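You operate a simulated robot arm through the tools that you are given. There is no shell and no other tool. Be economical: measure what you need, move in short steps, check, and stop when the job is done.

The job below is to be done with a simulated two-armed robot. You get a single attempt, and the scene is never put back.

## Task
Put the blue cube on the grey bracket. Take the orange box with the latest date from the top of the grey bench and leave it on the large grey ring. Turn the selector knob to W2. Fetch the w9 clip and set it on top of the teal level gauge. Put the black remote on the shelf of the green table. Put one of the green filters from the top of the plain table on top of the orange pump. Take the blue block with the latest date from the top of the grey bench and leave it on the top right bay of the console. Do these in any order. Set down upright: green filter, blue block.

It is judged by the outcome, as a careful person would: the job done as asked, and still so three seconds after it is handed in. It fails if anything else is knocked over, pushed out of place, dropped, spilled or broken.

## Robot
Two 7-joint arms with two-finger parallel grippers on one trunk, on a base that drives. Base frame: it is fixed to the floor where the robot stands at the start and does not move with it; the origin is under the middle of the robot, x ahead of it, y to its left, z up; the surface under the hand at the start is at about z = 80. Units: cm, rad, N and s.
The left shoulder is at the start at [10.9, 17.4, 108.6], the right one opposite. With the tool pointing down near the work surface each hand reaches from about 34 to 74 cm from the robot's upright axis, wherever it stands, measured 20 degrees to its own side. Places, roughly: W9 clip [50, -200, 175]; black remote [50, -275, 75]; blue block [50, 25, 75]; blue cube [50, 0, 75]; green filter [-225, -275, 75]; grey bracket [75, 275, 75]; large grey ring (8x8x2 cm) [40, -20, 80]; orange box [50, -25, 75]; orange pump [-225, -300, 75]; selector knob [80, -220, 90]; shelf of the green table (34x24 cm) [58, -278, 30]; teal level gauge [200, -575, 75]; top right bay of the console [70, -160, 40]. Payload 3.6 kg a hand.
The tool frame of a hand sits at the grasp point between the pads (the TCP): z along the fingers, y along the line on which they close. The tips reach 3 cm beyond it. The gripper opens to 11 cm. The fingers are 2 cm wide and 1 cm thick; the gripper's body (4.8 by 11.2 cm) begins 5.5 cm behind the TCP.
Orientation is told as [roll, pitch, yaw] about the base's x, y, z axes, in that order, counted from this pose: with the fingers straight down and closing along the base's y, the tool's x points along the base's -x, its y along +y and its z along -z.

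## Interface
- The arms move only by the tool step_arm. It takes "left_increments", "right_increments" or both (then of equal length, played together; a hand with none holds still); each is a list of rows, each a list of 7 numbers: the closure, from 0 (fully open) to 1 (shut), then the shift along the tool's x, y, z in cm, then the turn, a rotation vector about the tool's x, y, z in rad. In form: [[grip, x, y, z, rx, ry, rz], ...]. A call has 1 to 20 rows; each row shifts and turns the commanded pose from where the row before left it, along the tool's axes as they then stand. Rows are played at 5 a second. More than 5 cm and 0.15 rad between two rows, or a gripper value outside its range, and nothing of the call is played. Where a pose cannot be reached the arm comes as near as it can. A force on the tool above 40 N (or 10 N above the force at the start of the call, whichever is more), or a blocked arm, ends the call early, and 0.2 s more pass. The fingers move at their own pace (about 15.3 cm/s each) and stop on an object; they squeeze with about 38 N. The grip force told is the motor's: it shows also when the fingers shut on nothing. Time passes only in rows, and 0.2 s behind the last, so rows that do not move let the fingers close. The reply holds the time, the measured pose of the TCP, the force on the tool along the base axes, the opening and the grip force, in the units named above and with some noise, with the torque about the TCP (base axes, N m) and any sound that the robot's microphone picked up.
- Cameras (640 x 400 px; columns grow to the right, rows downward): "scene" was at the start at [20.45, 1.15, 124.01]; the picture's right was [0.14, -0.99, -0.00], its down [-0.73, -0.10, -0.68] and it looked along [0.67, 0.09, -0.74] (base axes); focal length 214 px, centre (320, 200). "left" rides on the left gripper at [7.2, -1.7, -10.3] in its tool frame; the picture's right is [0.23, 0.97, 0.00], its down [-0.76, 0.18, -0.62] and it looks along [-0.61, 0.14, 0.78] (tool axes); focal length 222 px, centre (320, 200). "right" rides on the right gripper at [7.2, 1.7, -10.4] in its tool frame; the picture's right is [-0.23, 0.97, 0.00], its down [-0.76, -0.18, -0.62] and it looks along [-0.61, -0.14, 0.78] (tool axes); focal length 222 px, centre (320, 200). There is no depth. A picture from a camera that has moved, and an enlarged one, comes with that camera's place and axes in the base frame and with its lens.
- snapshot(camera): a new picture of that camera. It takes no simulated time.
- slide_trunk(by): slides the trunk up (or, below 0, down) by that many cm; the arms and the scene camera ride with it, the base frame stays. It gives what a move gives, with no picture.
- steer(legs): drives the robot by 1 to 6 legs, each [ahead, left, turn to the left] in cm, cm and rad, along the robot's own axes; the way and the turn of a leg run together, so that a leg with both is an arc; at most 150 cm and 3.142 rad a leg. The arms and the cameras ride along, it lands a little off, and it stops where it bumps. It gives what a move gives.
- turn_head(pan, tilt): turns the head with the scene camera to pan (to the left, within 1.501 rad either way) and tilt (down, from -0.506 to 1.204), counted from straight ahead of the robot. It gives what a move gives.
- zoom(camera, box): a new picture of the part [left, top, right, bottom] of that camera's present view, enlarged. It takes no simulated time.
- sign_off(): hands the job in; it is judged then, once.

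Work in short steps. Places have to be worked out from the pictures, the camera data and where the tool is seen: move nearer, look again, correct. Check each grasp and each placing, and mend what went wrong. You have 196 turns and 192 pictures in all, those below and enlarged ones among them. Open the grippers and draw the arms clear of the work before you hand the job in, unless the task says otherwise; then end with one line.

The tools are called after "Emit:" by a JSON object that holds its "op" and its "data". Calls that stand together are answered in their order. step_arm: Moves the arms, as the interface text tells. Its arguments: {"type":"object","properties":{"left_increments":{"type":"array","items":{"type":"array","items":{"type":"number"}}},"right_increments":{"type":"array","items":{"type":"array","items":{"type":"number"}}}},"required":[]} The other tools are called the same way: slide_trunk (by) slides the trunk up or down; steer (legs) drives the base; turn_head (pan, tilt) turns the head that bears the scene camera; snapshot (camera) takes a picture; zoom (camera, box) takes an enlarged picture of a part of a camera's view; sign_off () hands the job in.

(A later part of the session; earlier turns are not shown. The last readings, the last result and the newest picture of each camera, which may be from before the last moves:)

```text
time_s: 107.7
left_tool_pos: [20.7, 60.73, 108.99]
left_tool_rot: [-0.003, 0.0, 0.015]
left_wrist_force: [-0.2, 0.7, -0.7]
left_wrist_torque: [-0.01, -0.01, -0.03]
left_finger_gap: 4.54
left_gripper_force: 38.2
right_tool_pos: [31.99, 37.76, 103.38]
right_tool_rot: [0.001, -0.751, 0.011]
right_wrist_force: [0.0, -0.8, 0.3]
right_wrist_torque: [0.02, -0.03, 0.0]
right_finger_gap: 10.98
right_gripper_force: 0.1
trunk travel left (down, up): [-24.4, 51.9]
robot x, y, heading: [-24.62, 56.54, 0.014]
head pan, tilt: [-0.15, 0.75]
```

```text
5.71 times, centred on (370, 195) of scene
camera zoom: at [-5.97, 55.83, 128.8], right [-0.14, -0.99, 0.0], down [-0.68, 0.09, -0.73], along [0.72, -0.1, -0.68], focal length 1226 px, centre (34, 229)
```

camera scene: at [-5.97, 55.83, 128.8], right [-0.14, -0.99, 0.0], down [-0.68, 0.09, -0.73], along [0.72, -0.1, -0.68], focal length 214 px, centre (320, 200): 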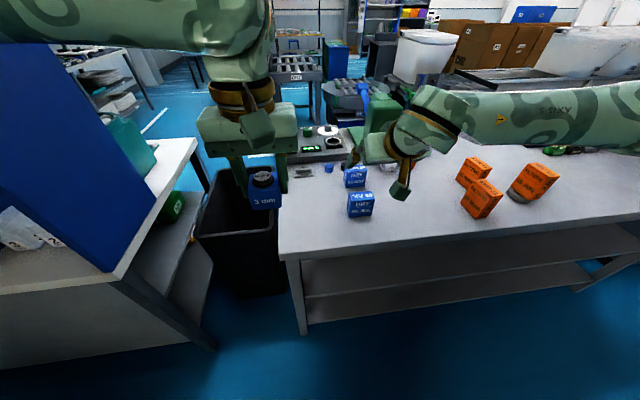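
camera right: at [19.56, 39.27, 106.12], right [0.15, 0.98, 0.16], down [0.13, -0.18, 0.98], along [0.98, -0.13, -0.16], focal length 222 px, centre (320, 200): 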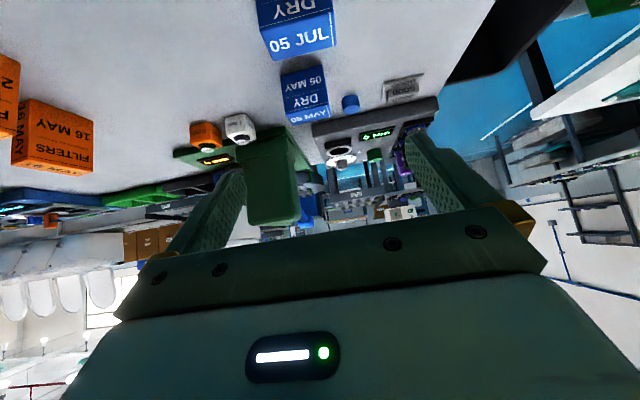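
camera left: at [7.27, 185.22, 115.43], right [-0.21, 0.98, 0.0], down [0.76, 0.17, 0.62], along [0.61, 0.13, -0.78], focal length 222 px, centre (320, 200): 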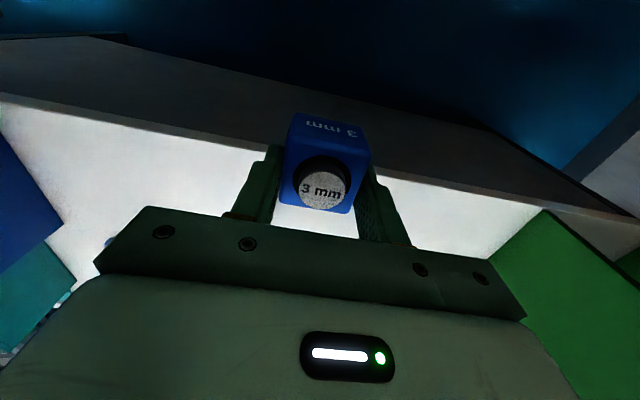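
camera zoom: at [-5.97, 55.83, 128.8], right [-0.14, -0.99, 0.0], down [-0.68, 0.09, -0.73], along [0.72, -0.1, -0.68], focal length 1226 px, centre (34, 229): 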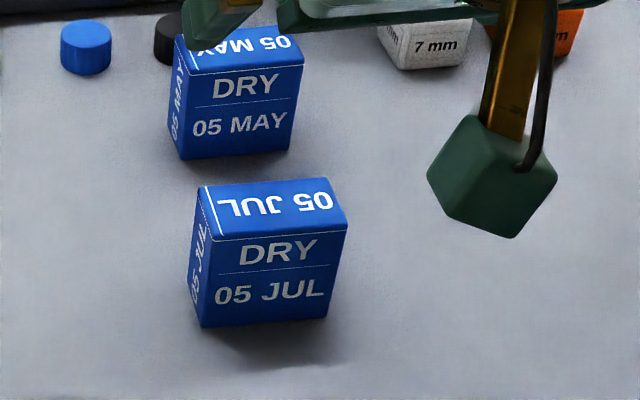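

Same as before: centre [38.7, 37.4], standing z 80–86.4. I go straight down to a pre-grasp point, then along the fingers.

Emit:
{"op": "step_arm", "data": {"right_increments": [[0, 2.7, -0.3, 2.9, 0, 0, 0], [0, 2.7, 0, 2.9, 0, 0, 0], [0, 2.8, 0, 3.0, 0, 0, 0], [0, 0, 0, 0, 0, 0, 0]]}}

Emit:
{"op": "snapshot", "data": {"camera": "scene"}}

Emit:
{"op": "snapshot", "data": {"camera": "right"}}

```text
time_s: 108.7
left_tool_pos: [20.62, 60.69, 109.11]
left_tool_rot: [-0.002, -0.001, 0.015]
left_wrist_force: [-0.7, 1.0, -0.7]
left_wrist_torque: [-0.03, -0.01, 0.0]
left_finger_gap: 4.54
left_gripper_force: 37.7
right_tool_pos: [31.81, 37.29, 91.26]
right_tool_rot: [0.0, -0.751, 0.013]
right_wrist_force: [-0.4, 0.0, -0.2]
right_wrist_torque: [0.01, 0.0, 0.01]
right_finger_gap: 10.99
right_gripper_force: 0.2
trunk travel left (down, up): [-24.4, 51.9]
robot x, y, heading: [-24.43, 56.87, 0.013]
head pan, tilt: [-0.15, 0.75]
```

```text
128 pictures are left
camera scene: at [-6.02, 55.84, 128.81], right [-0.14, -0.99, 0.0], down [-0.68, 0.09, -0.73], along [0.72, -0.1, -0.68], focal length 214 px, centre (320, 200)
```

scene: 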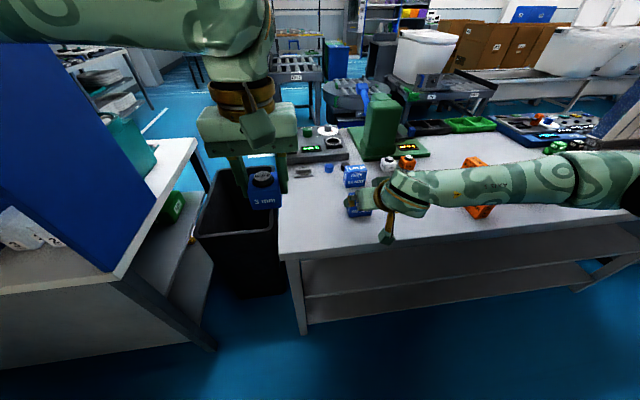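

```text
127 pictures are left
camera right: at [19.44, 38.9, 94.01], right [0.15, 0.98, 0.16], down [0.13, -0.18, 0.97], along [0.98, -0.13, -0.16], focal length 222 px, centre (320, 200)
```

right: 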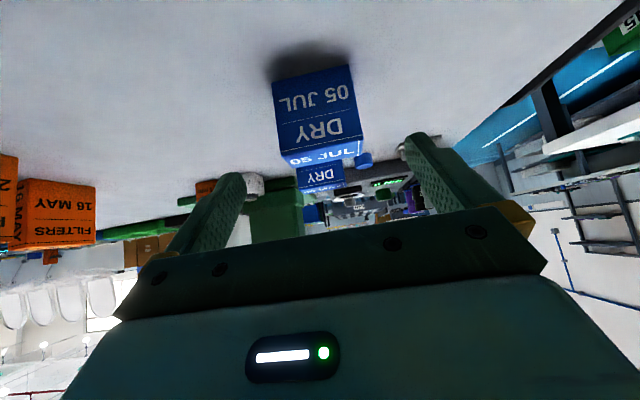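

Forearm stays before the bench edge. Proceed along the fingers 10 cm and close.

Emit:
{"op": "step_arm", "data": {"right_increments": [[0, 0, 0, 4, 0, 0, 0], [0, 0, 0, 3.5, 0, 0, 0], [0, 0, 0, 2.5, 0, 0, 0], [0, 0, 0, 0, 0, 0, 0], [1, 0, 0, 0, 0, 0, 0], [1, 0, 0, 0, 0, 0, 0]]}}

Emit:
{"op": "snapshot", "data": {"camera": "scene"}}

Emit:
{"op": "snapshot", "data": {"camera": "right"}}

```text
time_s: 110.0
left_tool_pos: [20.65, 60.71, 109.13]
left_tool_rot: [-0.002, 0.0, 0.014]
left_wrist_force: [0.0, -0.2, -1.5]
left_wrist_torque: [0.0, -0.04, 0.0]
left_finger_gap: 4.55
left_gripper_force: 37.7
right_tool_pos: [38.66, 37.36, 84.07]
right_tool_rot: [0.0, -0.749, 0.012]
right_wrist_force: [-0.4, 0.1, 1.5]
right_wrist_torque: [-0.15, 0.01, 0.01]
right_finger_gap: 6.99
right_gripper_force: 38.6
trunk travel left (down, up): [-24.4, 51.9]
robot x, y, heading: [-24.78, 56.66, 0.012]
head pan, tilt: [-0.15, 0.75]
```

```text
126 pictures are left
camera scene: at [-5.99, 55.82, 128.8], right [-0.14, -0.99, 0.0], down [-0.68, 0.09, -0.73], along [0.72, -0.1, -0.68], focal length 214 px, centre (320, 200)
```

scene: 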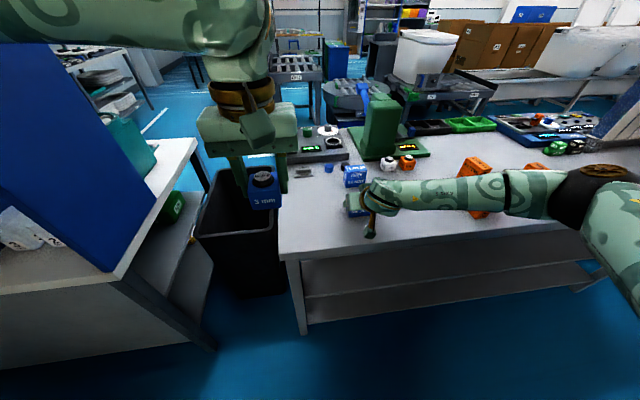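

```text
125 pictures are left
camera right: at [26.34, 39.02, 86.84], right [0.15, 0.98, 0.15], down [0.14, -0.18, 0.97], along [0.98, -0.13, -0.16], focal length 222 px, centre (320, 200)
```

right: 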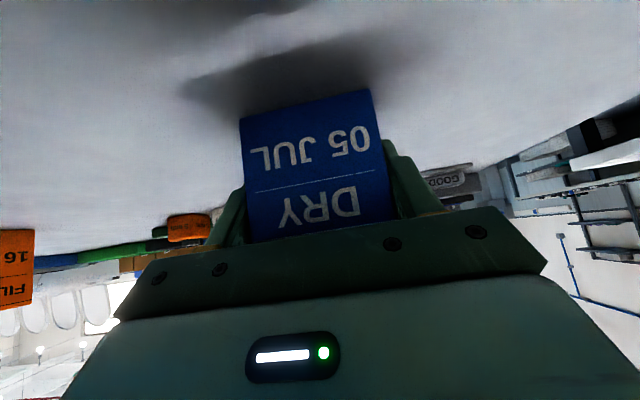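

Held. Lift straight up ~22 cm and pull back.

Emit:
{"op": "step_arm", "data": {"right_increments": [[1, -2.4, 0, -2.6, 0, 0, 0], [1, -2.7, 0, -2.9, 0, 0, 0], [1, -2.7, 0, -2.9, 0, 0, 0], [1, -2.7, 0, -2.9, 0, 0, 0], [1, -2.7, 0, -2.9, 0, 0, 0], [1, 2.2, 0, -2.0, 0, 0, 0], [1, 2.2, 0, -2.0, 0, 0, 0], [1, 0, 0, 0, 0, 0, 0]]}}

Emit:
{"op": "snapshot", "data": {"camera": "scene"}}

```text
time_s: 111.8
left_tool_pos: [20.72, 60.74, 108.99]
left_tool_rot: [-0.002, 0.0, 0.013]
left_wrist_force: [-0.1, 0.1, -1.6]
left_wrist_torque: [-0.03, -0.01, 0.01]
left_finger_gap: 4.57
left_gripper_force: 38.0
right_tool_pos: [32.84, 37.37, 103.26]
right_tool_rot: [0.0, -0.749, 0.009]
right_wrist_force: [0.0, 0.7, -1.5]
right_wrist_torque: [0.0, 0.0, 0.02]
right_finger_gap: 6.97
right_gripper_force: 37.8
trunk travel left (down, up): [-24.4, 51.9]
robot x, y, heading: [-24.49, 56.6, 0.012]
head pan, tilt: [-0.15, 0.75]
```

```text
124 pictures are left
camera scene: at [-5.92, 55.81, 128.78], right [-0.14, -0.99, 0.0], down [-0.68, 0.09, -0.73], along [0.72, -0.1, -0.68], focal length 214 px, centre (320, 200)
```

scene: 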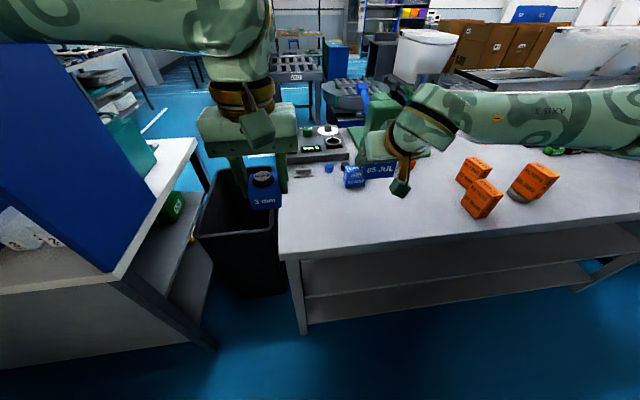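

Both held. Now detour west: back off, then diagonally to about [−280, −190], turning to face −y, and look at the plain table area.

Emit:
{"op": "steer", "data": {"legs": [[-45, 0, 0], [-70, -82, 0], [-70, -82, 0], [-70, -82, 0], [0, 0, -1.57]]}}

Emit:
{"op": "turn_head", "data": {"pan": 0.4, "tilt": 0.4}}

Emit:
{"op": "snapshot", "data": {"camera": "scene"}}

Emit:
{"op": "turn_head", "data": {"pan": -0.3, "tilt": 0.3}}

Emit:
{"op": "snapshot", "data": {"camera": "scene"}}

```text
time_s: 133.8
left_tool_pos: [-275.51, -236.8, 108.99]
left_tool_rot: [0.001, 0.0, -1.574]
left_wrist_force: [-0.3, 0.0, -1.4]
left_wrist_torque: [0.0, -0.02, 0.01]
left_finger_gap: 4.54
left_gripper_force: 38.3
right_tool_pos: [-299.02, -248.3, 103.33]
right_tool_rot: [-0.001, -0.747, -1.574]
right_wrist_force: [-0.3, -0.3, -2.3]
right_wrist_torque: [0.02, -0.02, -0.03]
right_finger_gap: 6.97
right_gripper_force: 37.5
trunk travel left (down, up): [-24.4, 51.9]
robot x, y, heading: [-278.56, -191.16, -1.575]
head pan, tilt: [-0.15, 0.75]
```

```text
time_s: 134.8
left_tool_pos: [-275.48, -236.67, 109.04]
left_tool_rot: [0.0, -0.001, -1.574]
left_wrist_force: [-0.6, 0.5, -1.4]
left_wrist_torque: [-0.05, -0.03, 0.03]
left_finger_gap: 4.57
left_gripper_force: 37.5
right_tool_pos: [-298.97, -248.28, 103.38]
right_tool_rot: [0.0, -0.748, -1.576]
right_wrist_force: [0.2, 0.1, -2.6]
right_wrist_torque: [0.02, -0.01, -0.01]
right_finger_gap: 6.97
right_gripper_force: 38.1
trunk travel left (down, up): [-24.4, 51.9]
robot x, y, heading: [-278.66, -191.38, -1.572]
head pan, tilt: [0.4, 0.4]
```

```text
123 pictures are left
camera scene: at [-275.01, -210.19, 131.9], right [-0.92, -0.38, 0.0], down [-0.15, 0.36, -0.92], along [0.35, -0.85, -0.39], focal length 214 px, centre (320, 200)
```

scene: 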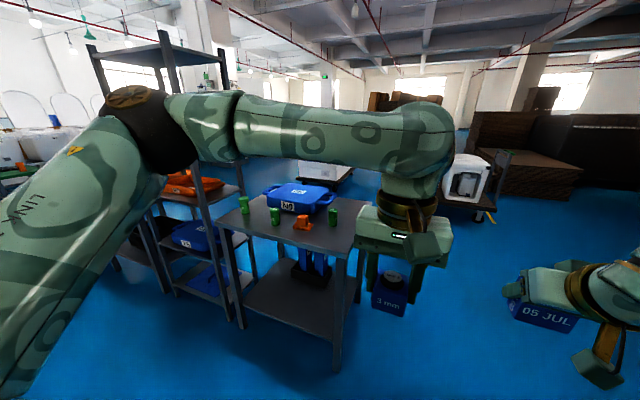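

```text
time_s: 135.9
left_tool_pos: [-275.45, -236.67, 109.04]
left_tool_rot: [-0.002, 0.0, -1.573]
left_wrist_force: [-0.5, 0.4, -1.3]
left_wrist_torque: [0.0, -0.02, 0.0]
left_finger_gap: 4.56
left_gripper_force: 37.8
right_tool_pos: [-298.97, -248.31, 103.34]
right_tool_rot: [0.001, -0.749, -1.576]
right_wrist_force: [0.2, 0.4, -2.1]
right_wrist_torque: [0.01, 0.02, 0.03]
right_finger_gap: 6.97
right_gripper_force: 37.9
trunk travel left (down, up): [-24.4, 51.9]
robot x, y, heading: [-278.72, -191.5, -1.572]
head pan, tilt: [-0.3, 0.3]
```

```text
122 pictures are left
camera scene: at [-281.36, -210.54, 132.83], right [-0.95, 0.3, 0.0], down [0.09, 0.28, -0.95], along [-0.29, -0.91, -0.3], focal length 214 px, centre (320, 200)
```

scene: 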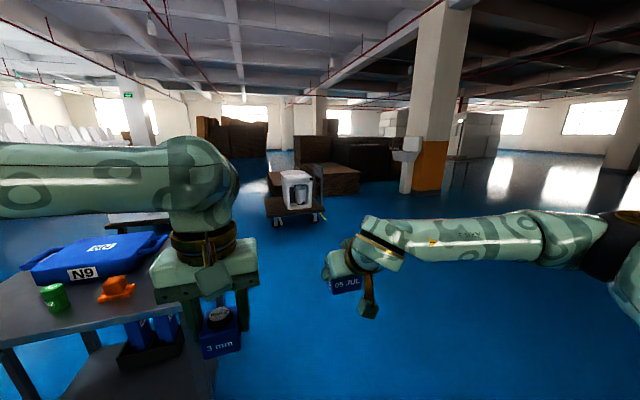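

The plain table with filters and orange pump is here (later). I skirt west of it, then go along y≈−410 toward +x.

Emit:
{"op": "steer", "data": {"legs": [[0, -48, 0], [110, 0, 0], [109, 0, 0], [0, 150, 0], [0, 150, 0]]}}

Emit:
{"op": "turn_head", "data": {"pan": 1.2, "tilt": 0.4}}

Emit:
{"op": "snapshot", "data": {"camera": "scene"}}

Emit:
{"op": "turn_head", "data": {"pan": 0.2, "tilt": 0.4}}

Emit:
{"op": "snapshot", "data": {"camera": "scene"}}

```text
time_s: 163.0
left_tool_pos: [-26.4, -451.41, 109.11]
left_tool_rot: [-0.002, 0.0, -1.551]
left_wrist_force: [0.1, 0.0, -1.4]
left_wrist_torque: [0.01, -0.01, 0.01]
left_finger_gap: 4.56
left_gripper_force: 37.7
right_tool_pos: [-49.66, -463.59, 103.2]
right_tool_rot: [0.0, -0.749, -1.554]
right_wrist_force: [0.0, -1.0, -2.9]
right_wrist_torque: [0.0, 0.01, 0.01]
right_finger_gap: 6.97
right_gripper_force: 38.2
trunk travel left (down, up): [-24.4, 51.9]
robot x, y, heading: [-30.73, -406.35, -1.557]
head pan, tilt: [-0.3, 0.3]
```

```text
time_s: 164.6
left_tool_pos: [-26.35, -451.35, 109.04]
left_tool_rot: [-0.001, -0.001, -1.553]
left_wrist_force: [0.2, 0.2, -1.4]
left_wrist_torque: [-0.01, -0.01, 0.01]
left_finger_gap: 4.56
left_gripper_force: 37.7
right_tool_pos: [-49.65, -463.53, 103.33]
right_tool_rot: [0.0, -0.748, -1.554]
right_wrist_force: [-0.7, 0.4, -1.5]
right_wrist_torque: [-0.01, -0.01, 0.02]
right_finger_gap: 6.98
right_gripper_force: 37.8
trunk travel left (down, up): [-24.4, 51.9]
robot x, y, heading: [-30.65, -405.96, -1.557]
head pan, tilt: [1.201, 0.4]
```

```text
121 pictures are left
camera scene: at [-21.61, -419.59, 131.91], right [-0.34, -0.94, 0.0], down [-0.37, 0.14, -0.92], along [0.86, -0.32, -0.39], focal length 214 px, centre (320, 200)
```

scene: 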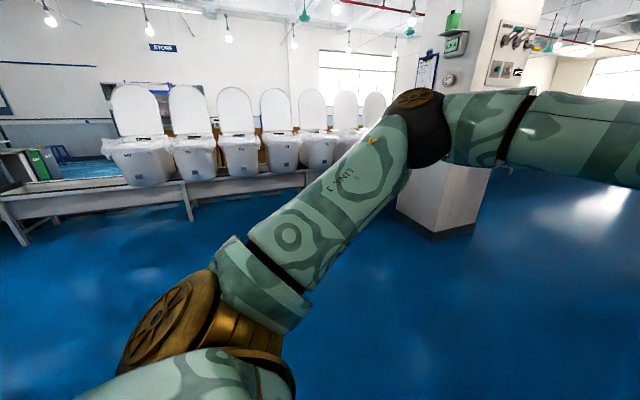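

```text
time_s: 165.9
left_tool_pos: [-26.36, -451.49, 109.0]
left_tool_rot: [-0.001, 0.0, -1.552]
left_wrist_force: [1.0, 0.2, -0.8]
left_wrist_torque: [0.03, 0.0, 0.01]
left_finger_gap: 4.56
left_gripper_force: 37.4
right_tool_pos: [-49.69, -463.53, 103.33]
right_tool_rot: [0.0, -0.749, -1.554]
right_wrist_force: [-0.1, -0.2, -2.0]
right_wrist_torque: [-0.03, 0.01, -0.02]
right_finger_gap: 6.98
right_gripper_force: 37.6
trunk travel left (down, up): [-24.4, 51.9]
robot x, y, heading: [-30.44, -406.06, -1.549]
head pan, tilt: [0.201, 0.4]
```

```text
120 pictures are left
camera scene: at [-28.28, -425.43, 131.9], right [-0.98, -0.22, 0.0], down [-0.08, 0.38, -0.92], along [0.2, -0.9, -0.39], focal length 214 px, centre (320, 200)
```

scene: 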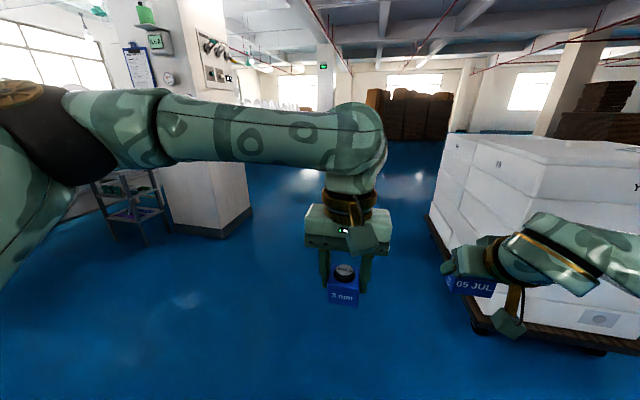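

Clear ahead to the left. I continue +x to ~165, turn to face −x and come up to y≈−200 behind the console, then look.

Emit:
{"op": "steer", "data": {"legs": [[0, 120, 0], [0, 75, 0], [0, 0, -1.59], [0, -100, 0], [0, -100, 0]]}}

Emit:
{"op": "turn_head", "data": {"pan": 0.0, "tilt": 0.5}}

Emit:
{"op": "snapshot", "data": {"camera": "scene"}}

Emit:
{"op": "turn_head", "data": {"pan": 0.8, "tilt": 0.5}}

Emit:
{"op": "snapshot", "data": {"camera": "scene"}}

```text
time_s: 188.9
left_tool_pos: [118.04, -206.08, 109.13]
left_tool_rot: [0.001, 0.002, -3.14]
left_wrist_force: [-0.1, 0.1, -0.7]
left_wrist_torque: [-0.01, -0.01, -0.01]
left_finger_gap: 4.52
left_gripper_force: 37.9
right_tool_pos: [106.39, -182.61, 103.34]
right_tool_rot: [0.0, -0.75, 3.141]
right_wrist_force: [0.4, 0.1, -1.2]
right_wrist_torque: [-0.01, 0.01, 0.02]
right_finger_gap: 6.95
right_gripper_force: 38.4
trunk travel left (down, up): [-24.4, 51.9]
robot x, y, heading: [163.38, -203.15, -3.14]
head pan, tilt: [0.201, 0.4]
```

```text
time_s: 189.7
left_tool_pos: [118.07, -206.05, 109.03]
left_tool_rot: [-0.001, 0.0, -3.138]
left_wrist_force: [1.1, -0.1, -0.3]
left_wrist_torque: [-0.01, 0.01, 0.0]
left_finger_gap: 4.53
left_gripper_force: 37.8
right_tool_pos: [106.23, -182.78, 103.23]
right_tool_rot: [0.001, -0.748, 3.142]
right_wrist_force: [0.1, 0.2, -1.9]
right_wrist_torque: [0.0, 0.03, 0.01]
right_finger_gap: 7.01
right_gripper_force: 38.4
trunk travel left (down, up): [-24.4, 51.9]
robot x, y, heading: [163.42, -202.72, -3.139]
head pan, tilt: [0.0, 0.499]
```

```text
119 pictures are left
camera scene: at [144.03, -202.72, 130.99], right [0.0, 1.0, 0.0], down [0.48, 0.0, -0.88], along [-0.88, 0.0, -0.48], focal length 214 px, centre (320, 200)
```

scene: 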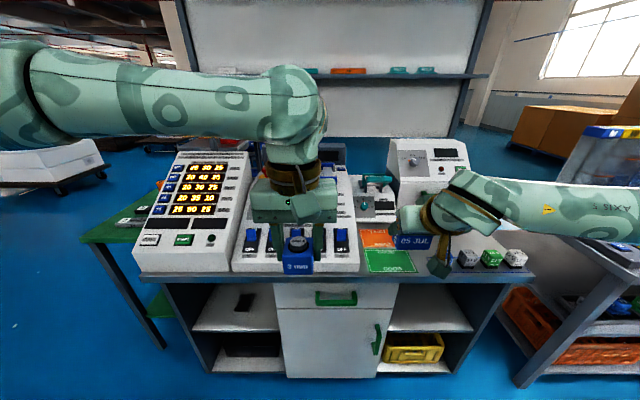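

```text
time_s: 190.8
left_tool_pos: [118.12, -206.17, 109.05]
left_tool_rot: [-0.004, -0.001, -3.141]
left_wrist_force: [-0.1, -0.7, -0.7]
left_wrist_torque: [0.0, -0.03, 0.01]
left_finger_gap: 4.54
left_gripper_force: 38.2
right_tool_pos: [106.34, -182.71, 103.3]
right_tool_rot: [0.001, -0.748, 3.142]
right_wrist_force: [-0.2, -0.8, -2.6]
right_wrist_torque: [-0.02, -0.01, -0.02]
right_finger_gap: 6.98
right_gripper_force: 38.5
trunk travel left (down, up): [-24.4, 51.9]
robot x, y, heading: [163.78, -203.15, -3.147]
head pan, tilt: [0.799, 0.499]
```

```text
118 pictures are left
camera scene: at [146.78, -209.22, 130.99], right [-0.72, 0.7, 0.0], down [0.33, 0.34, -0.88], along [-0.61, -0.63, -0.48], focal length 214 px, centre (320, 200)
```

scene: 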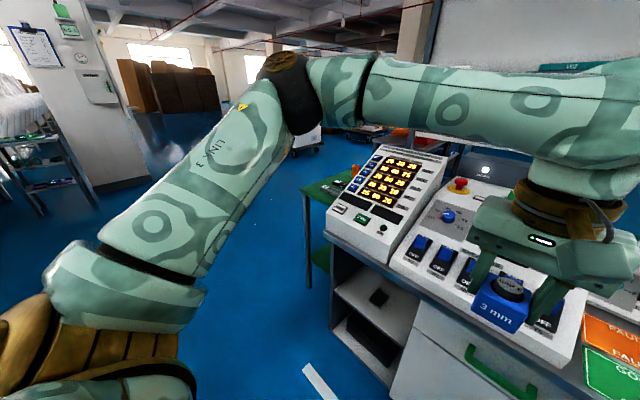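

This is the working side: top right bay is an open shelf, floor z≈40, x front ≈92, y −171…−140, ~27 cm high. I strafe so the right hand is opposite it and lower the trunk while raising the left hand to compensate.

Emit:
{"op": "steer", "data": {"legs": [[0, -27, 0]]}}

Emit:
{"op": "slide_trunk", "data": {"by": -22}}

Emit:
{"op": "step_arm", "data": {"left_increments": [[1, 0, 0, -4.5, 0, 0, 0], [1, 0, 0, -4.5, 0, 0, 0], [1, 0, 0, -4.5, 0, 0, 0], [1, 0, 0, -4.5, 0, 0, 0], [1, 0, 0, -4.5, 0, 0, 0], [1, 0, 0, 0, 0, 0, 0]], "right_increments": [[1, 2.7, 0, 2.9, 0, 0, 0], [1, 2.7, 0, 2.9, 0, 0, 0], [1, 2.7, 0, 2.9, 0, 0, 0], [1, 2.7, 0, 2.9, 0, 0, 0], [1, 2.7, 0, 2.9, 0, 0, 0], [1, 2.7, 0, 2.9, 0, 0, 0]]}}

Emit:
{"op": "turn_head", "data": {"pan": -0.3, "tilt": 0.7}}

Emit:
{"op": "snapshot", "data": {"camera": "scene"}}

Emit:
{"op": "snapshot", "data": {"camera": "right"}}

```text
time_s: 192.7
left_tool_pos: [118.08, -178.94, 109.08]
left_tool_rot: [0.0, 0.0, -3.141]
left_wrist_force: [0.0, 0.1, -1.3]
left_wrist_torque: [-0.01, -0.01, -0.03]
left_finger_gap: 4.54
left_gripper_force: 38.1
right_tool_pos: [106.28, -155.38, 103.27]
right_tool_rot: [0.002, -0.749, 3.14]
right_wrist_force: [0.2, 0.3, -1.8]
right_wrist_torque: [-0.01, -0.01, 0.04]
right_finger_gap: 6.96
right_gripper_force: 38.4
trunk travel left (down, up): [-24.4, 51.9]
robot x, y, heading: [163.32, -175.93, 3.141]
head pan, tilt: [0.799, 0.499]
```

```text
time_s: 195.1
left_tool_pos: [118.11, -178.98, 87.05]
left_tool_rot: [-0.001, 0.0, -3.142]
left_wrist_force: [0.2, -0.5, -1.4]
left_wrist_torque: [0.02, 0.04, 0.03]
left_finger_gap: 4.56
left_gripper_force: 38.0
right_tool_pos: [106.3, -155.43, 81.32]
right_tool_rot: [-0.002, -0.75, 3.14]
right_wrist_force: [-0.2, 0.4, -2.0]
right_wrist_torque: [-0.01, -0.01, -0.02]
right_finger_gap: 6.97
right_gripper_force: 37.6
trunk travel left (down, up): [-2.4, 73.9]
robot x, y, heading: [163.59, -175.92, 3.145]
head pan, tilt: [0.799, 0.499]
```

```text
time_s: 196.4
left_tool_pos: [117.11, -179.43, 91.96]
left_tool_rot: [-0.001, 0.0, -3.142]
left_wrist_force: [-0.2, -0.1, -1.7]
left_wrist_torque: [-0.02, 0.01, 0.0]
left_finger_gap: 4.53
left_gripper_force: 37.7
left hand out of reach, approached as far as the arm can: row 2, 3, 4, 5
right_tool_pos: [104.17, -157.81, 65.96]
right_tool_rot: [-0.03, -0.706, -3.125]
right_wrist_force: [-0.1, 0.4, -3.0]
right_wrist_torque: [-0.03, 0.02, 0.01]
right_finger_gap: 6.95
right_gripper_force: 37.6
right hand out of reach, approached as far as the arm can: row 3, 4, 5, 6
trunk travel left (down, up): [-2.4, 73.9]
robot x, y, heading: [164.03, -176.24, 3.146]
head pan, tilt: [0.799, 0.499]
```

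```text
time_s: 197.8
left_tool_pos: [117.15, -179.48, 92.03]
left_tool_rot: [-0.003, -0.001, -3.141]
left_wrist_force: [-1.0, -0.1, -0.7]
left_wrist_torque: [-0.01, 0.0, 0.03]
left_finger_gap: 4.55
left_gripper_force: 38.0
right_tool_pos: [104.18, -157.84, 65.93]
right_tool_rot: [-0.031, -0.706, -3.124]
right_wrist_force: [-0.8, -1.3, -2.6]
right_wrist_torque: [0.0, 0.01, -0.01]
right_finger_gap: 7.01
right_gripper_force: 37.9
trunk travel left (down, up): [-2.4, 73.9]
robot x, y, heading: [163.64, -175.53, 3.144]
head pan, tilt: [-0.3, 0.7]
```

```text
117 pictures are left
camera scene: at [132.05, -173.12, 105.81], right [0.3, 0.96, 0.0], down [0.62, -0.19, -0.76], along [-0.73, 0.23, -0.64], focal length 214 px, centre (320, 200)
```

scene: 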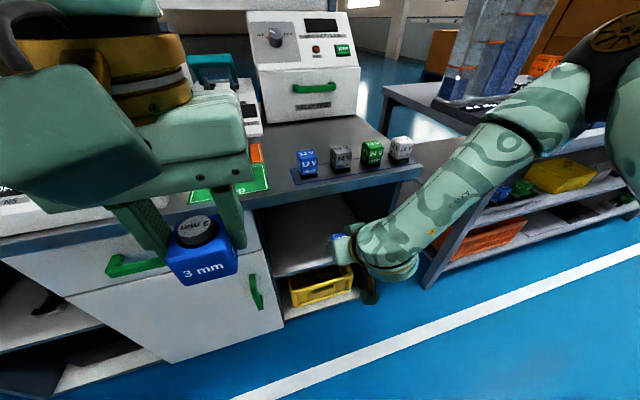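

```text
116 pictures are left
camera right: at [116.41, -159.58, 69.23], right [-0.17, -0.98, 0.13], down [-0.17, 0.16, 0.97], along [-0.97, 0.15, -0.2], focal length 222 px, centre (320, 200)
```

right: 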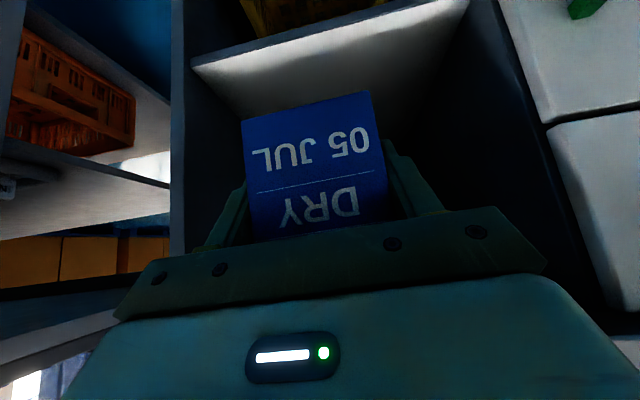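

The low pose is limited at this near reach. I back the base 14 cm so the arm is more extended and try lowering with correction of the slight tilt drift.

Emit:
{"op": "steer", "data": {"legs": [[-14, 0, 0]]}}

Emit:
{"op": "step_arm", "data": {"right_increments": [[1, -2.3, 1, 2.0, 0, -0.04, 0], [1, -1, 1, 4.2, 0, 0, 0], [1, -1, 0, 4.2, 0, 0, 0], [1, 2.0, 0, 3.5, 0, 0, 0], [1, 2.0, 0, 3.5, 0, 0, 0], [1, 0, 0, 0, 0, 0, 0]]}}

```text
time_s: 199.1
left_tool_pos: [131.35, -179.38, 92.04]
left_tool_rot: [-0.001, 0.001, -3.142]
left_wrist_force: [0.6, -1.5, -0.5]
left_wrist_torque: [-0.01, 0.0, -0.02]
left_finger_gap: 4.53
left_gripper_force: 38.4
right_tool_pos: [118.31, -157.86, 65.98]
right_tool_rot: [-0.028, -0.708, -3.124]
right_wrist_force: [0.7, 0.1, -2.1]
right_wrist_torque: [-0.02, 0.02, -0.03]
right_finger_gap: 6.97
right_gripper_force: 38.1
trunk travel left (down, up): [-2.4, 73.9]
robot x, y, heading: [177.6, -175.77, 3.147]
head pan, tilt: [-0.3, 0.7]
```

```text
time_s: 200.5
left_tool_pos: [131.3, -179.44, 91.96]
left_tool_rot: [0.001, 0.0, -3.142]
left_wrist_force: [0.1, 0.2, -1.0]
left_wrist_torque: [-0.01, 0.03, 0.01]
left_finger_gap: 4.53
left_gripper_force: 38.3
right_tool_pos: [106.5, -159.59, 54.33]
right_tool_rot: [-0.033, -0.743, -3.12]
right_wrist_force: [0.8, -0.3, -2.0]
right_wrist_torque: [0.0, -0.03, -0.03]
right_finger_gap: 6.99
right_gripper_force: 38.3
right hand out of reach, approached as far as the arm can: row 5
trunk travel left (down, up): [-2.4, 73.9]
robot x, y, heading: [177.61, -175.53, 3.144]
head pan, tilt: [-0.3, 0.7]
```

Better: now 54 cm high at 71 cm reach. Continue forward/down ~6/7 cm and correct the small roll.

Emit:
{"op": "step_arm", "data": {"right_increments": [[1, -0.5, 0, 2.6, 0.038, 0, -0.007], [1, 0.1, 0, 3.0, 0, 0, 0], [1, 0.5, 0, 3.0, 0, 0, 0], [1, 0, 0, 0, 0, 0, 0]]}}

Emit:
{"op": "snapshot", "data": {"camera": "scene"}}

Emit:
{"op": "snapshot", "data": {"camera": "right"}}

```text
time_s: 201.5
left_tool_pos: [131.27, -179.4, 92.03]
left_tool_rot: [-0.002, 0.001, -3.141]
left_wrist_force: [-0.7, 0.3, -1.6]
left_wrist_torque: [0.0, 0.0, 0.0]
left_finger_gap: 4.55
left_gripper_force: 38.1
right_tool_pos: [100.74, -159.26, 47.86]
right_tool_rot: [-0.077, -0.747, -3.112]
right_wrist_force: [0.2, -0.7, -2.5]
right_wrist_torque: [0.03, 0.01, 0.03]
right_finger_gap: 6.97
right_gripper_force: 38.6
trunk travel left (down, up): [-2.4, 73.9]
robot x, y, heading: [177.47, -175.6, 3.137]
head pan, tilt: [-0.3, 0.7]
```

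```text
115 pictures are left
camera scene: at [146.15, -173.13, 105.81], right [0.3, 0.96, 0.0], down [0.62, -0.19, -0.76], along [-0.73, 0.23, -0.65], focal length 214 px, centre (320, 200)
```

scene: 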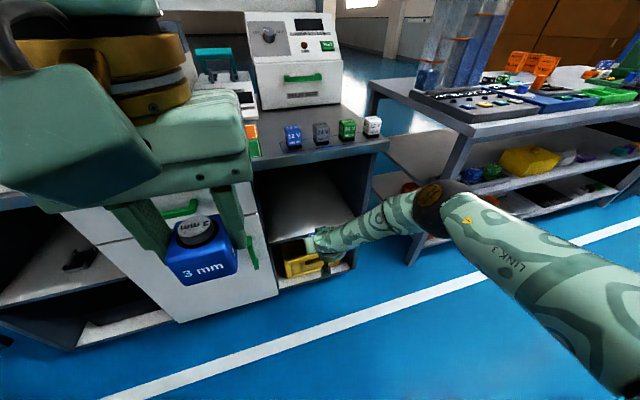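

```text
114 pictures are left
camera right: at [113.08, -161.33, 50.49], right [-0.19, -0.98, 0.1], down [-0.13, 0.13, 0.98], along [-0.97, 0.17, -0.15], focal length 222 px, centre (320, 200)
```

right: 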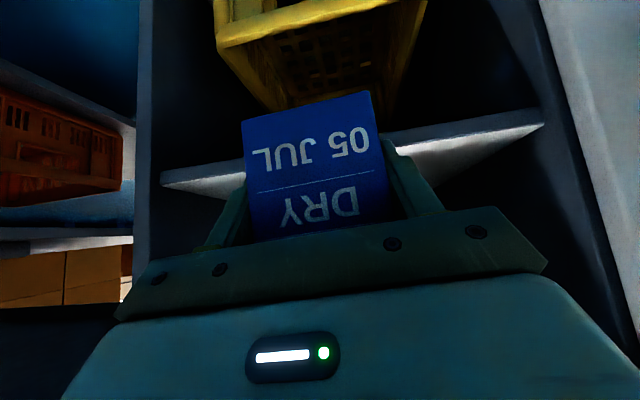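

My roll correction had the wrong sign; I'll fix it. First zoom to measure the shelf edge height.

Emit:
{"op": "zoom", "data": {"camera": "right", "box": [140, 80, 560, 220]}}

Emit:
{"op": "zoom", "data": {"camera": "scene", "box": [240, 150, 400, 300]}}

```text
1.52 times, centred on (350, 150) of right
camera zoom: at [113.08, -161.33, 50.49], right [-0.19, -0.98, 0.1], down [-0.13, 0.13, 0.98], along [-0.97, 0.17, -0.15], focal length 338 px, centre (274, 276)
```

zoom: 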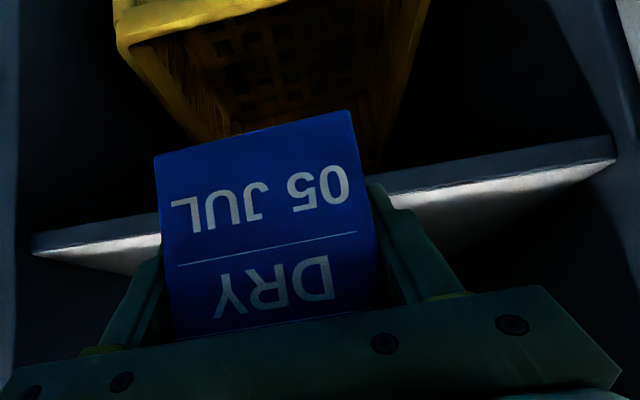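

```text
2.67 times, centred on (320, 225) of scene
camera zoom: at [146.15, -173.13, 105.81], right [0.3, 0.96, 0.0], down [0.62, -0.19, -0.76], along [-0.73, 0.23, -0.65], focal length 572 px, centre (320, 133)
```

zoom: 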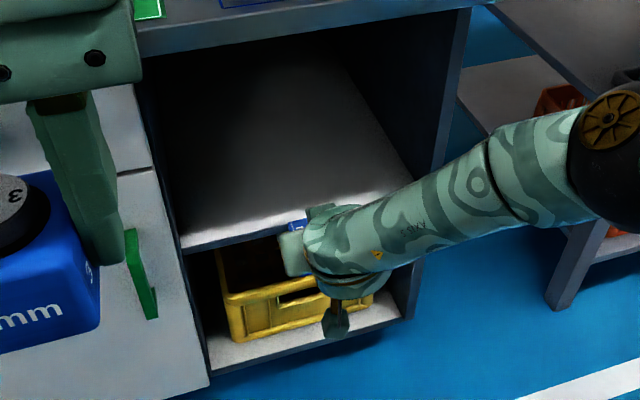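

Shelf top is at z≈43, so I must raise a bit. Fix roll, raise 2.3 cm, then drive the base forward to insert.

Emit:
{"op": "step_arm", "data": {"right_increments": [[1, -1.6, 0, -1.7, -0.057, 0, 0.022], [1, 0, 0, 0, 0, 0, 0]]}}

```text
time_s: 202.1
left_tool_pos: [131.27, -179.47, 92.06]
left_tool_rot: [-0.002, -0.001, -3.143]
left_wrist_force: [-0.2, 0.0, -1.0]
left_wrist_torque: [0.02, -0.01, 0.0]
left_finger_gap: 4.53
left_gripper_force: 38.4
right_tool_pos: [100.86, -159.5, 50.28]
right_tool_rot: [0.001, -0.748, 3.143]
right_wrist_force: [0.2, -0.1, -2.2]
right_wrist_torque: [-0.01, 0.01, 0.01]
right_finger_gap: 6.96
right_gripper_force: 37.7
trunk travel left (down, up): [-2.4, 73.9]
robot x, y, heading: [177.9, -175.58, 3.136]
head pan, tilt: [-0.3, 0.7]
```

Orientation corrected. Drive forward 11 cm and check.

Emit:
{"op": "steer", "data": {"legs": [[11, 0, 0]]}}

Emit:
{"op": "snapshot", "data": {"camera": "right"}}

Emit:
{"op": "snapshot", "data": {"camera": "scene"}}

```text
time_s: 203.3
left_tool_pos: [120.29, -179.6, 92.03]
left_tool_rot: [-0.002, -0.001, -3.139]
left_wrist_force: [-1.1, -0.7, -1.9]
left_wrist_torque: [-0.02, -0.04, -0.03]
left_finger_gap: 4.54
left_gripper_force: 37.9
right_tool_pos: [89.78, -159.49, 50.33]
right_tool_rot: [0.001, -0.748, -3.142]
right_wrist_force: [-0.1, 0.7, -2.5]
right_wrist_torque: [0.03, 0.03, -0.03]
right_finger_gap: 6.95
right_gripper_force: 38.2
trunk travel left (down, up): [-2.4, 73.9]
robot x, y, heading: [166.12, -175.48, -3.146]
head pan, tilt: [-0.3, 0.7]
```

```text
111 pictures are left
camera right: at [102.13, -161.1, 53.05], right [-0.16, -0.97, 0.16], down [-0.13, 0.18, 0.97], along [-0.98, 0.14, -0.16], focal length 222 px, centre (320, 200)
```

right: 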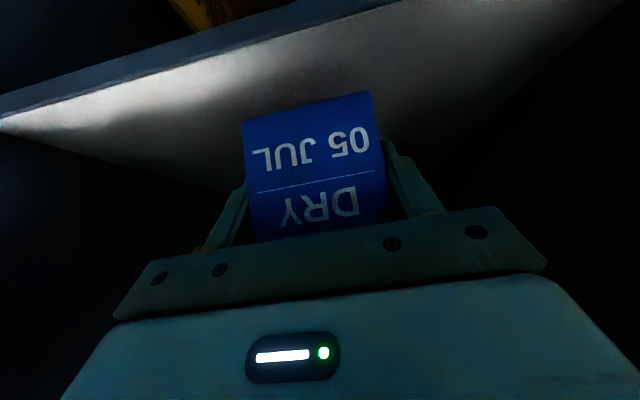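

```text
110 pictures are left
camera scene: at [135.09, -173.18, 105.82], right [0.3, 0.96, 0.0], down [0.62, -0.19, -0.76], along [-0.73, 0.23, -0.65], focal length 214 px, centre (320, 200)
```

scene: 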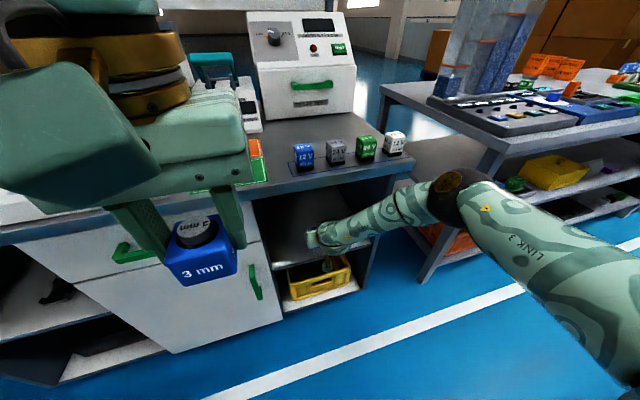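

Clear above shelf. Forward 8 more, then lower to contact.

Emit:
{"op": "steer", "data": {"legs": [[8, 0, 0]]}}

Emit:
{"op": "step_arm", "data": {"right_increments": [[1, 0.7, 0, 0.75, 0, 0, 0], [1, 0.5, 0, 0.5, 0, 0, 0], [1, 0, 0, 0, 0, 0, 0]]}}

Emit:
{"op": "snapshot", "data": {"camera": "right"}}

```text
time_s: 204.5
left_tool_pos: [112.21, -179.42, 92.06]
left_tool_rot: [-0.001, 0.0, 3.141]
left_wrist_force: [-0.6, -0.2, -1.2]
left_wrist_torque: [-0.01, 0.0, -0.01]
left_finger_gap: 4.56
left_gripper_force: 38.0
right_tool_pos: [82.28, -159.5, 49.69]
right_tool_rot: [0.001, -0.736, -3.134]
right_wrist_force: [-0.2, 0.3, -1.6]
right_wrist_torque: [0.01, -0.02, -0.01]
right_finger_gap: 6.96
right_gripper_force: 37.5
trunk travel left (down, up): [-2.4, 73.9]
robot x, y, heading: [158.5, -175.87, 3.141]
head pan, tilt: [-0.3, 0.7]
stopped in leg 1: the robot was blocked; the commanded pose is now the measured one
```

```text
time_s: 205.3
left_tool_pos: [112.36, -179.43, 92.04]
left_tool_rot: [-0.003, -0.001, 3.142]
left_wrist_force: [-0.7, -0.4, -0.7]
left_wrist_torque: [0.03, 0.0, -0.04]
left_finger_gap: 4.58
left_gripper_force: 37.7
right_tool_pos: [82.48, -159.57, 48.06]
right_tool_rot: [0.0, -0.737, -3.136]
right_wrist_force: [0.0, -0.4, -1.7]
right_wrist_torque: [0.0, -0.05, 0.01]
right_finger_gap: 6.99
right_gripper_force: 38.2
trunk travel left (down, up): [-2.4, 73.9]
robot x, y, heading: [158.84, -175.77, 3.141]
head pan, tilt: [-0.3, 0.7]
```

```text
109 pictures are left
camera right: at [94.77, -161.12, 50.89], right [-0.16, -0.97, 0.15], down [-0.15, 0.18, 0.97], along [-0.98, 0.14, -0.17], focal length 222 px, centre (320, 200)
```

right: 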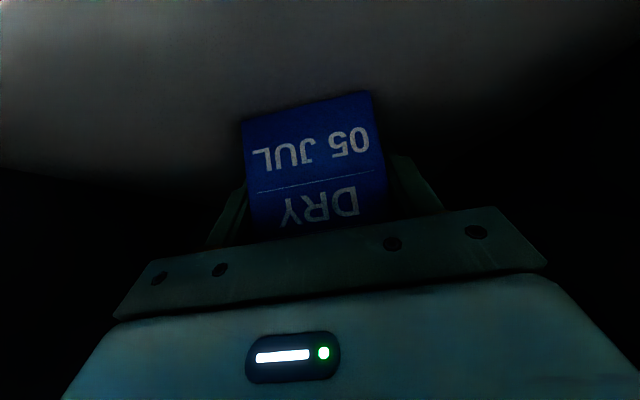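

It brushed something at the end (likely the wrist at the counter edge), but lowering is free. Continue down gently to contact.

Emit:
{"op": "step_arm", "data": {"right_increments": [[1, 0.4, 0, 0.4, 0, 0, 0], [1, 0.3, 0, 0.3, 0, 0, 0], [1, 0, 0, 0, 0, 0, 0]]}}

Emit:
{"op": "snapshot", "data": {"camera": "scene"}}

```text
time_s: 206.1
left_tool_pos: [112.59, -179.46, 92.32]
left_tool_rot: [0.0, -0.007, 3.142]
left_wrist_force: [-0.2, 0.3, -1.4]
left_wrist_torque: [-0.01, 0.0, -0.03]
left_finger_gap: 4.54
left_gripper_force: 37.7
right_tool_pos: [82.41, -159.61, 47.73]
right_tool_rot: [0.0, -0.745, -3.137]
right_wrist_force: [4.5, 1.4, 28.2]
right_wrist_torque: [0.31, 0.31, 0.0]
right_finger_gap: 6.98
right_gripper_force: 38.3
trunk travel left (down, up): [-2.4, 73.9]
robot x, y, heading: [158.45, -175.8, 3.141]
head pan, tilt: [-0.3, 0.7]
```

```text
108 pictures are left
camera scene: at [127.49, -173.22, 105.96], right [0.3, 0.95, 0.0], down [0.61, -0.19, -0.77], along [-0.73, 0.23, -0.64], focal length 214 px, centre (320, 200)
```

scene: 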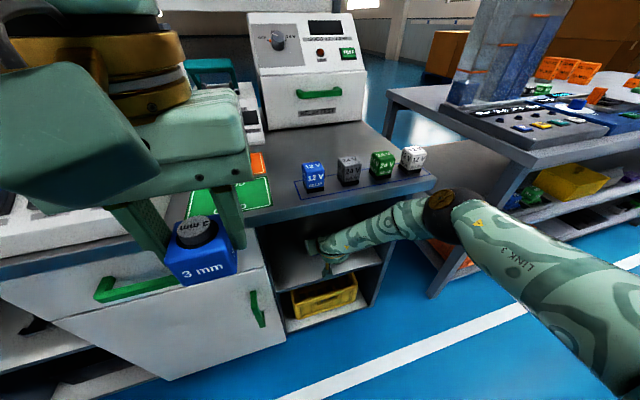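

Contact (28 N). Ease up 0.2 cm, open, and back the base straight out.

Emit:
{"op": "step_arm", "data": {"right_increments": [[1, -0.2, 0, -0.2, 0, 0, 0], [0.15, 0, 0, 0, 0, 0, 0], [0.15, 0, 0, 0, 0, 0, 0], [0.15, 0, 0, 0, 0, 0, 0]]}}

Emit:
{"op": "steer", "data": {"legs": [[-25, 0, 0]]}}

Emit:
{"op": "snapshot", "data": {"camera": "right"}}

Emit:
{"op": "snapshot", "data": {"camera": "scene"}}

```text
time_s: 207.1
left_tool_pos: [112.34, -179.51, 92.08]
left_tool_rot: [-0.001, -0.001, 3.144]
left_wrist_force: [1.1, 0.8, -1.0]
left_wrist_torque: [0.0, 0.01, -0.01]
left_finger_gap: 4.58
left_gripper_force: 38.1
right_tool_pos: [82.51, -159.57, 47.25]
right_tool_rot: [0.0, -0.735, -3.135]
right_wrist_force: [0.2, -0.1, 0.2]
right_wrist_torque: [0.0, -0.02, 0.01]
right_finger_gap: 9.38
right_gripper_force: 0.1
trunk travel left (down, up): [-2.4, 73.9]
robot x, y, heading: [158.75, -175.48, 3.139]
head pan, tilt: [-0.3, 0.7]
```

```text
time_s: 208.9
left_tool_pos: [137.5, -179.61, 92.14]
left_tool_rot: [-0.002, -0.001, -3.14]
left_wrist_force: [-0.1, -0.5, -0.3]
left_wrist_torque: [0.01, -0.03, -0.01]
left_finger_gap: 4.54
left_gripper_force: 37.6
right_tool_pos: [107.63, -159.75, 47.45]
right_tool_rot: [0.0, -0.739, -3.135]
right_wrist_force: [-0.1, 0.0, -0.1]
right_wrist_torque: [0.0, -0.02, -0.02]
right_finger_gap: 9.35
right_gripper_force: 0.0
trunk travel left (down, up): [-2.4, 73.9]
robot x, y, heading: [183.85, -175.57, -3.141]
head pan, tilt: [-0.3, 0.7]
```

```text
107 pictures are left
camera right: at [119.94, -161.26, 50.24], right [-0.16, -0.98, 0.15], down [-0.15, 0.18, 0.97], along [-0.98, 0.13, -0.17], focal length 222 px, centre (320, 200)
```

right: 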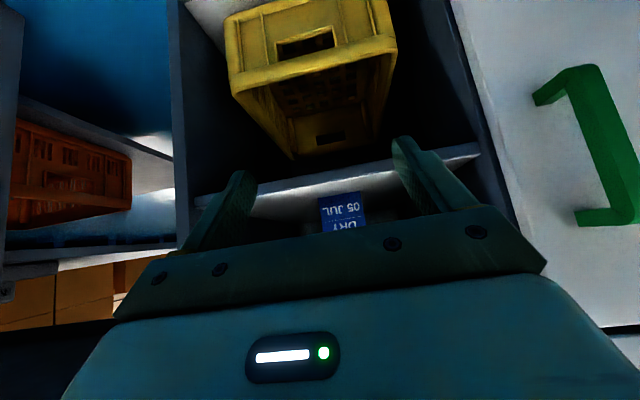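

```text
106 pictures are left
camera scene: at [152.34, -173.26, 105.83], right [0.3, 0.96, 0.0], down [0.62, -0.19, -0.76], along [-0.73, 0.23, -0.64], focal length 214 px, centre (320, 200)
```

scene: 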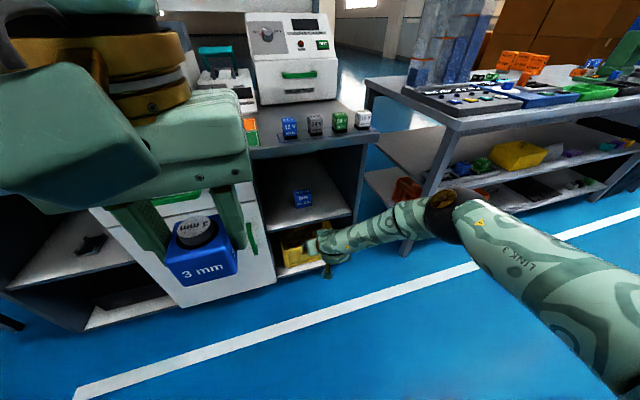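

Blue block stands in the bay. Next: raise the trunk, untilt and raise the right hand, and view the console top for the selector.

Emit:
{"op": "slide_trunk", "data": {"by": 38}}

Emit:
{"op": "step_arm", "data": {"right_increments": [[0, 2, 0, -4, 0, 0, 0], [0, 0, 0, -4, 0, 0.15, 0], [0, 0, 0, -4, 0, 0.15, 0], [0, 0, 0, -4, 0, 0.15, 0], [0, 0, 0, -4, 0, 0.15, 0], [0, 0, 0, -3, 0, 0.139, 0], [0, 0, 0, 0, 0, 0, 0]]}}

Emit:
{"op": "turn_head", "data": {"pan": 0.2, "tilt": 0.4}}

Emit:
{"op": "snapshot", "data": {"camera": "scene"}}

```text
time_s: 212.6
left_tool_pos: [137.55, -179.64, 130.15]
left_tool_rot: [-0.002, 0.0, -3.141]
left_wrist_force: [-0.8, -1.1, -1.5]
left_wrist_torque: [0.01, -0.01, 0.04]
left_finger_gap: 4.56
left_gripper_force: 37.8
right_tool_pos: [107.28, -159.69, 99.53]
right_tool_rot: [-0.002, -0.939, -3.132]
right_wrist_force: [0.2, 0.3, 0.9]
right_wrist_torque: [0.0, -0.01, 0.02]
right_finger_gap: 9.36
right_gripper_force: 0.0
trunk travel left (down, up): [-40.4, 35.9]
robot x, y, heading: [183.58, -175.57, -3.144]
head pan, tilt: [-0.3, 0.7]
```

```text
time_s: 214.2
left_tool_pos: [137.48, -179.53, 130.03]
left_tool_rot: [-0.002, -0.001, -3.139]
left_wrist_force: [-0.5, 0.0, -0.1]
left_wrist_torque: [-0.02, -0.03, -0.03]
left_finger_gap: 4.55
left_gripper_force: 37.7
right_tool_pos: [123.2, -159.6, 115.15]
right_tool_rot: [0.001, -0.2, -3.136]
right_wrist_force: [1.0, -0.7, 0.2]
right_wrist_torque: [0.02, 0.02, -0.04]
right_finger_gap: 11.0
right_gripper_force: 0.1
trunk travel left (down, up): [-40.4, 35.9]
robot x, y, heading: [183.68, -175.85, -3.143]
head pan, tilt: [-0.3, 0.7]
```

```text
time_s: 215.1
left_tool_pos: [137.57, -179.6, 129.99]
left_tool_rot: [-0.001, -0.001, -3.141]
left_wrist_force: [-1.0, -0.8, -1.3]
left_wrist_torque: [-0.02, -0.02, 0.06]
left_finger_gap: 4.53
left_gripper_force: 37.7
right_tool_pos: [123.06, -159.57, 115.23]
right_tool_rot: [0.001, -0.2, -3.133]
right_wrist_force: [-0.1, 0.6, -0.1]
right_wrist_torque: [-0.01, 0.01, 0.04]
right_finger_gap: 11.01
right_gripper_force: 0.1
trunk travel left (down, up): [-40.4, 35.9]
robot x, y, heading: [183.61, -175.7, -3.142]
head pan, tilt: [0.201, 0.4]
```

```text
105 pictures are left
camera scene: at [170.41, -177.59, 148.2], right [-0.2, 0.98, 0.0], down [0.38, 0.08, -0.92], along [-0.9, -0.18, -0.39], focal length 214 px, centre (320, 200)
```

scene: 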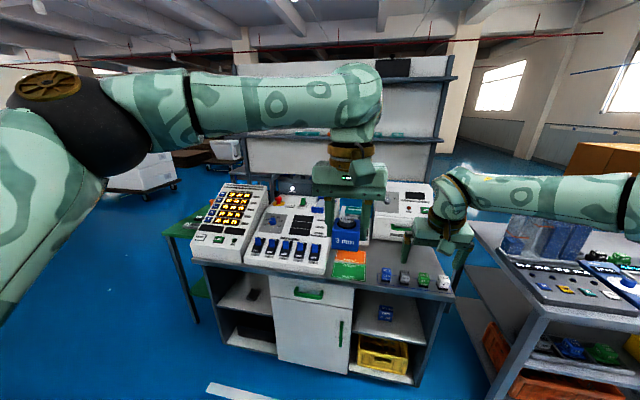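

I zoom in on the control panels and the panel shelves to find the selector and the W9 clip.

Emit:
{"op": "zoom", "data": {"camera": "scene", "box": [185, 175, 335, 275]}}

Emit:
{"op": "zoom", "data": {"camera": "scene", "box": [230, 40, 460, 180]}}

Emit:
{"op": "zoom", "data": {"camera": "scene", "box": [360, 170, 440, 230]}}

```text
4.00 times, centred on (260, 225) of scene
camera zoom: at [170.41, -177.59, 148.2], right [-0.2, 0.98, 0.0], down [0.38, 0.08, -0.92], along [-0.9, -0.18, -0.39], focal length 858 px, centre (560, 100)
```

zoom: 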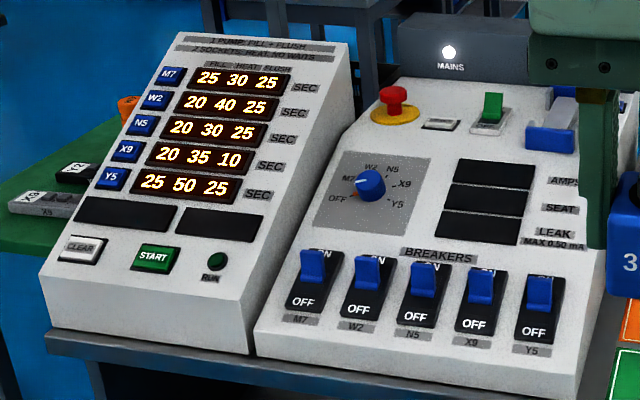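

```text
2.78 times, centred on (345, 110) of scene
camera zoom: at [170.41, -177.59, 148.2], right [-0.2, 0.98, 0.0], down [0.38, 0.08, -0.92], along [-0.9, -0.18, -0.39], focal length 597 px, centre (250, 450)
```

zoom: 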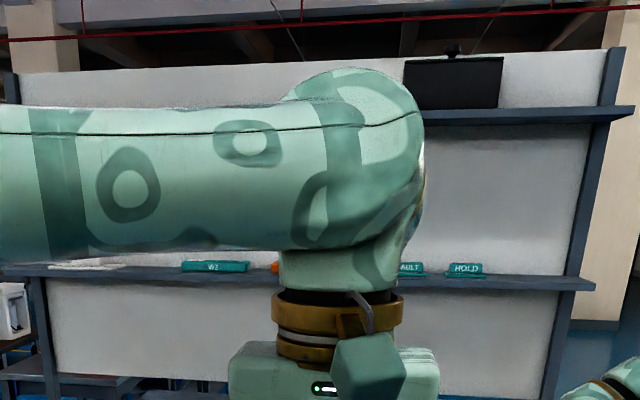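

```text
6.67 times, centred on (400, 200) of scene
camera zoom: at [170.41, -177.59, 148.2], right [-0.2, 0.98, 0.0], down [0.38, 0.08, -0.92], along [-0.9, -0.18, -0.39], focal length 1430 px, centre (-213, 200)
```

zoom: 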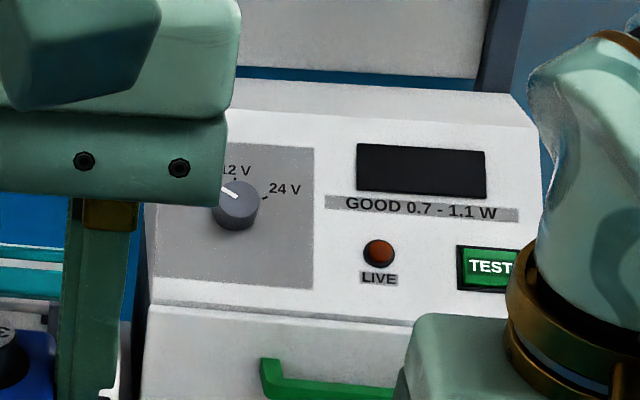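

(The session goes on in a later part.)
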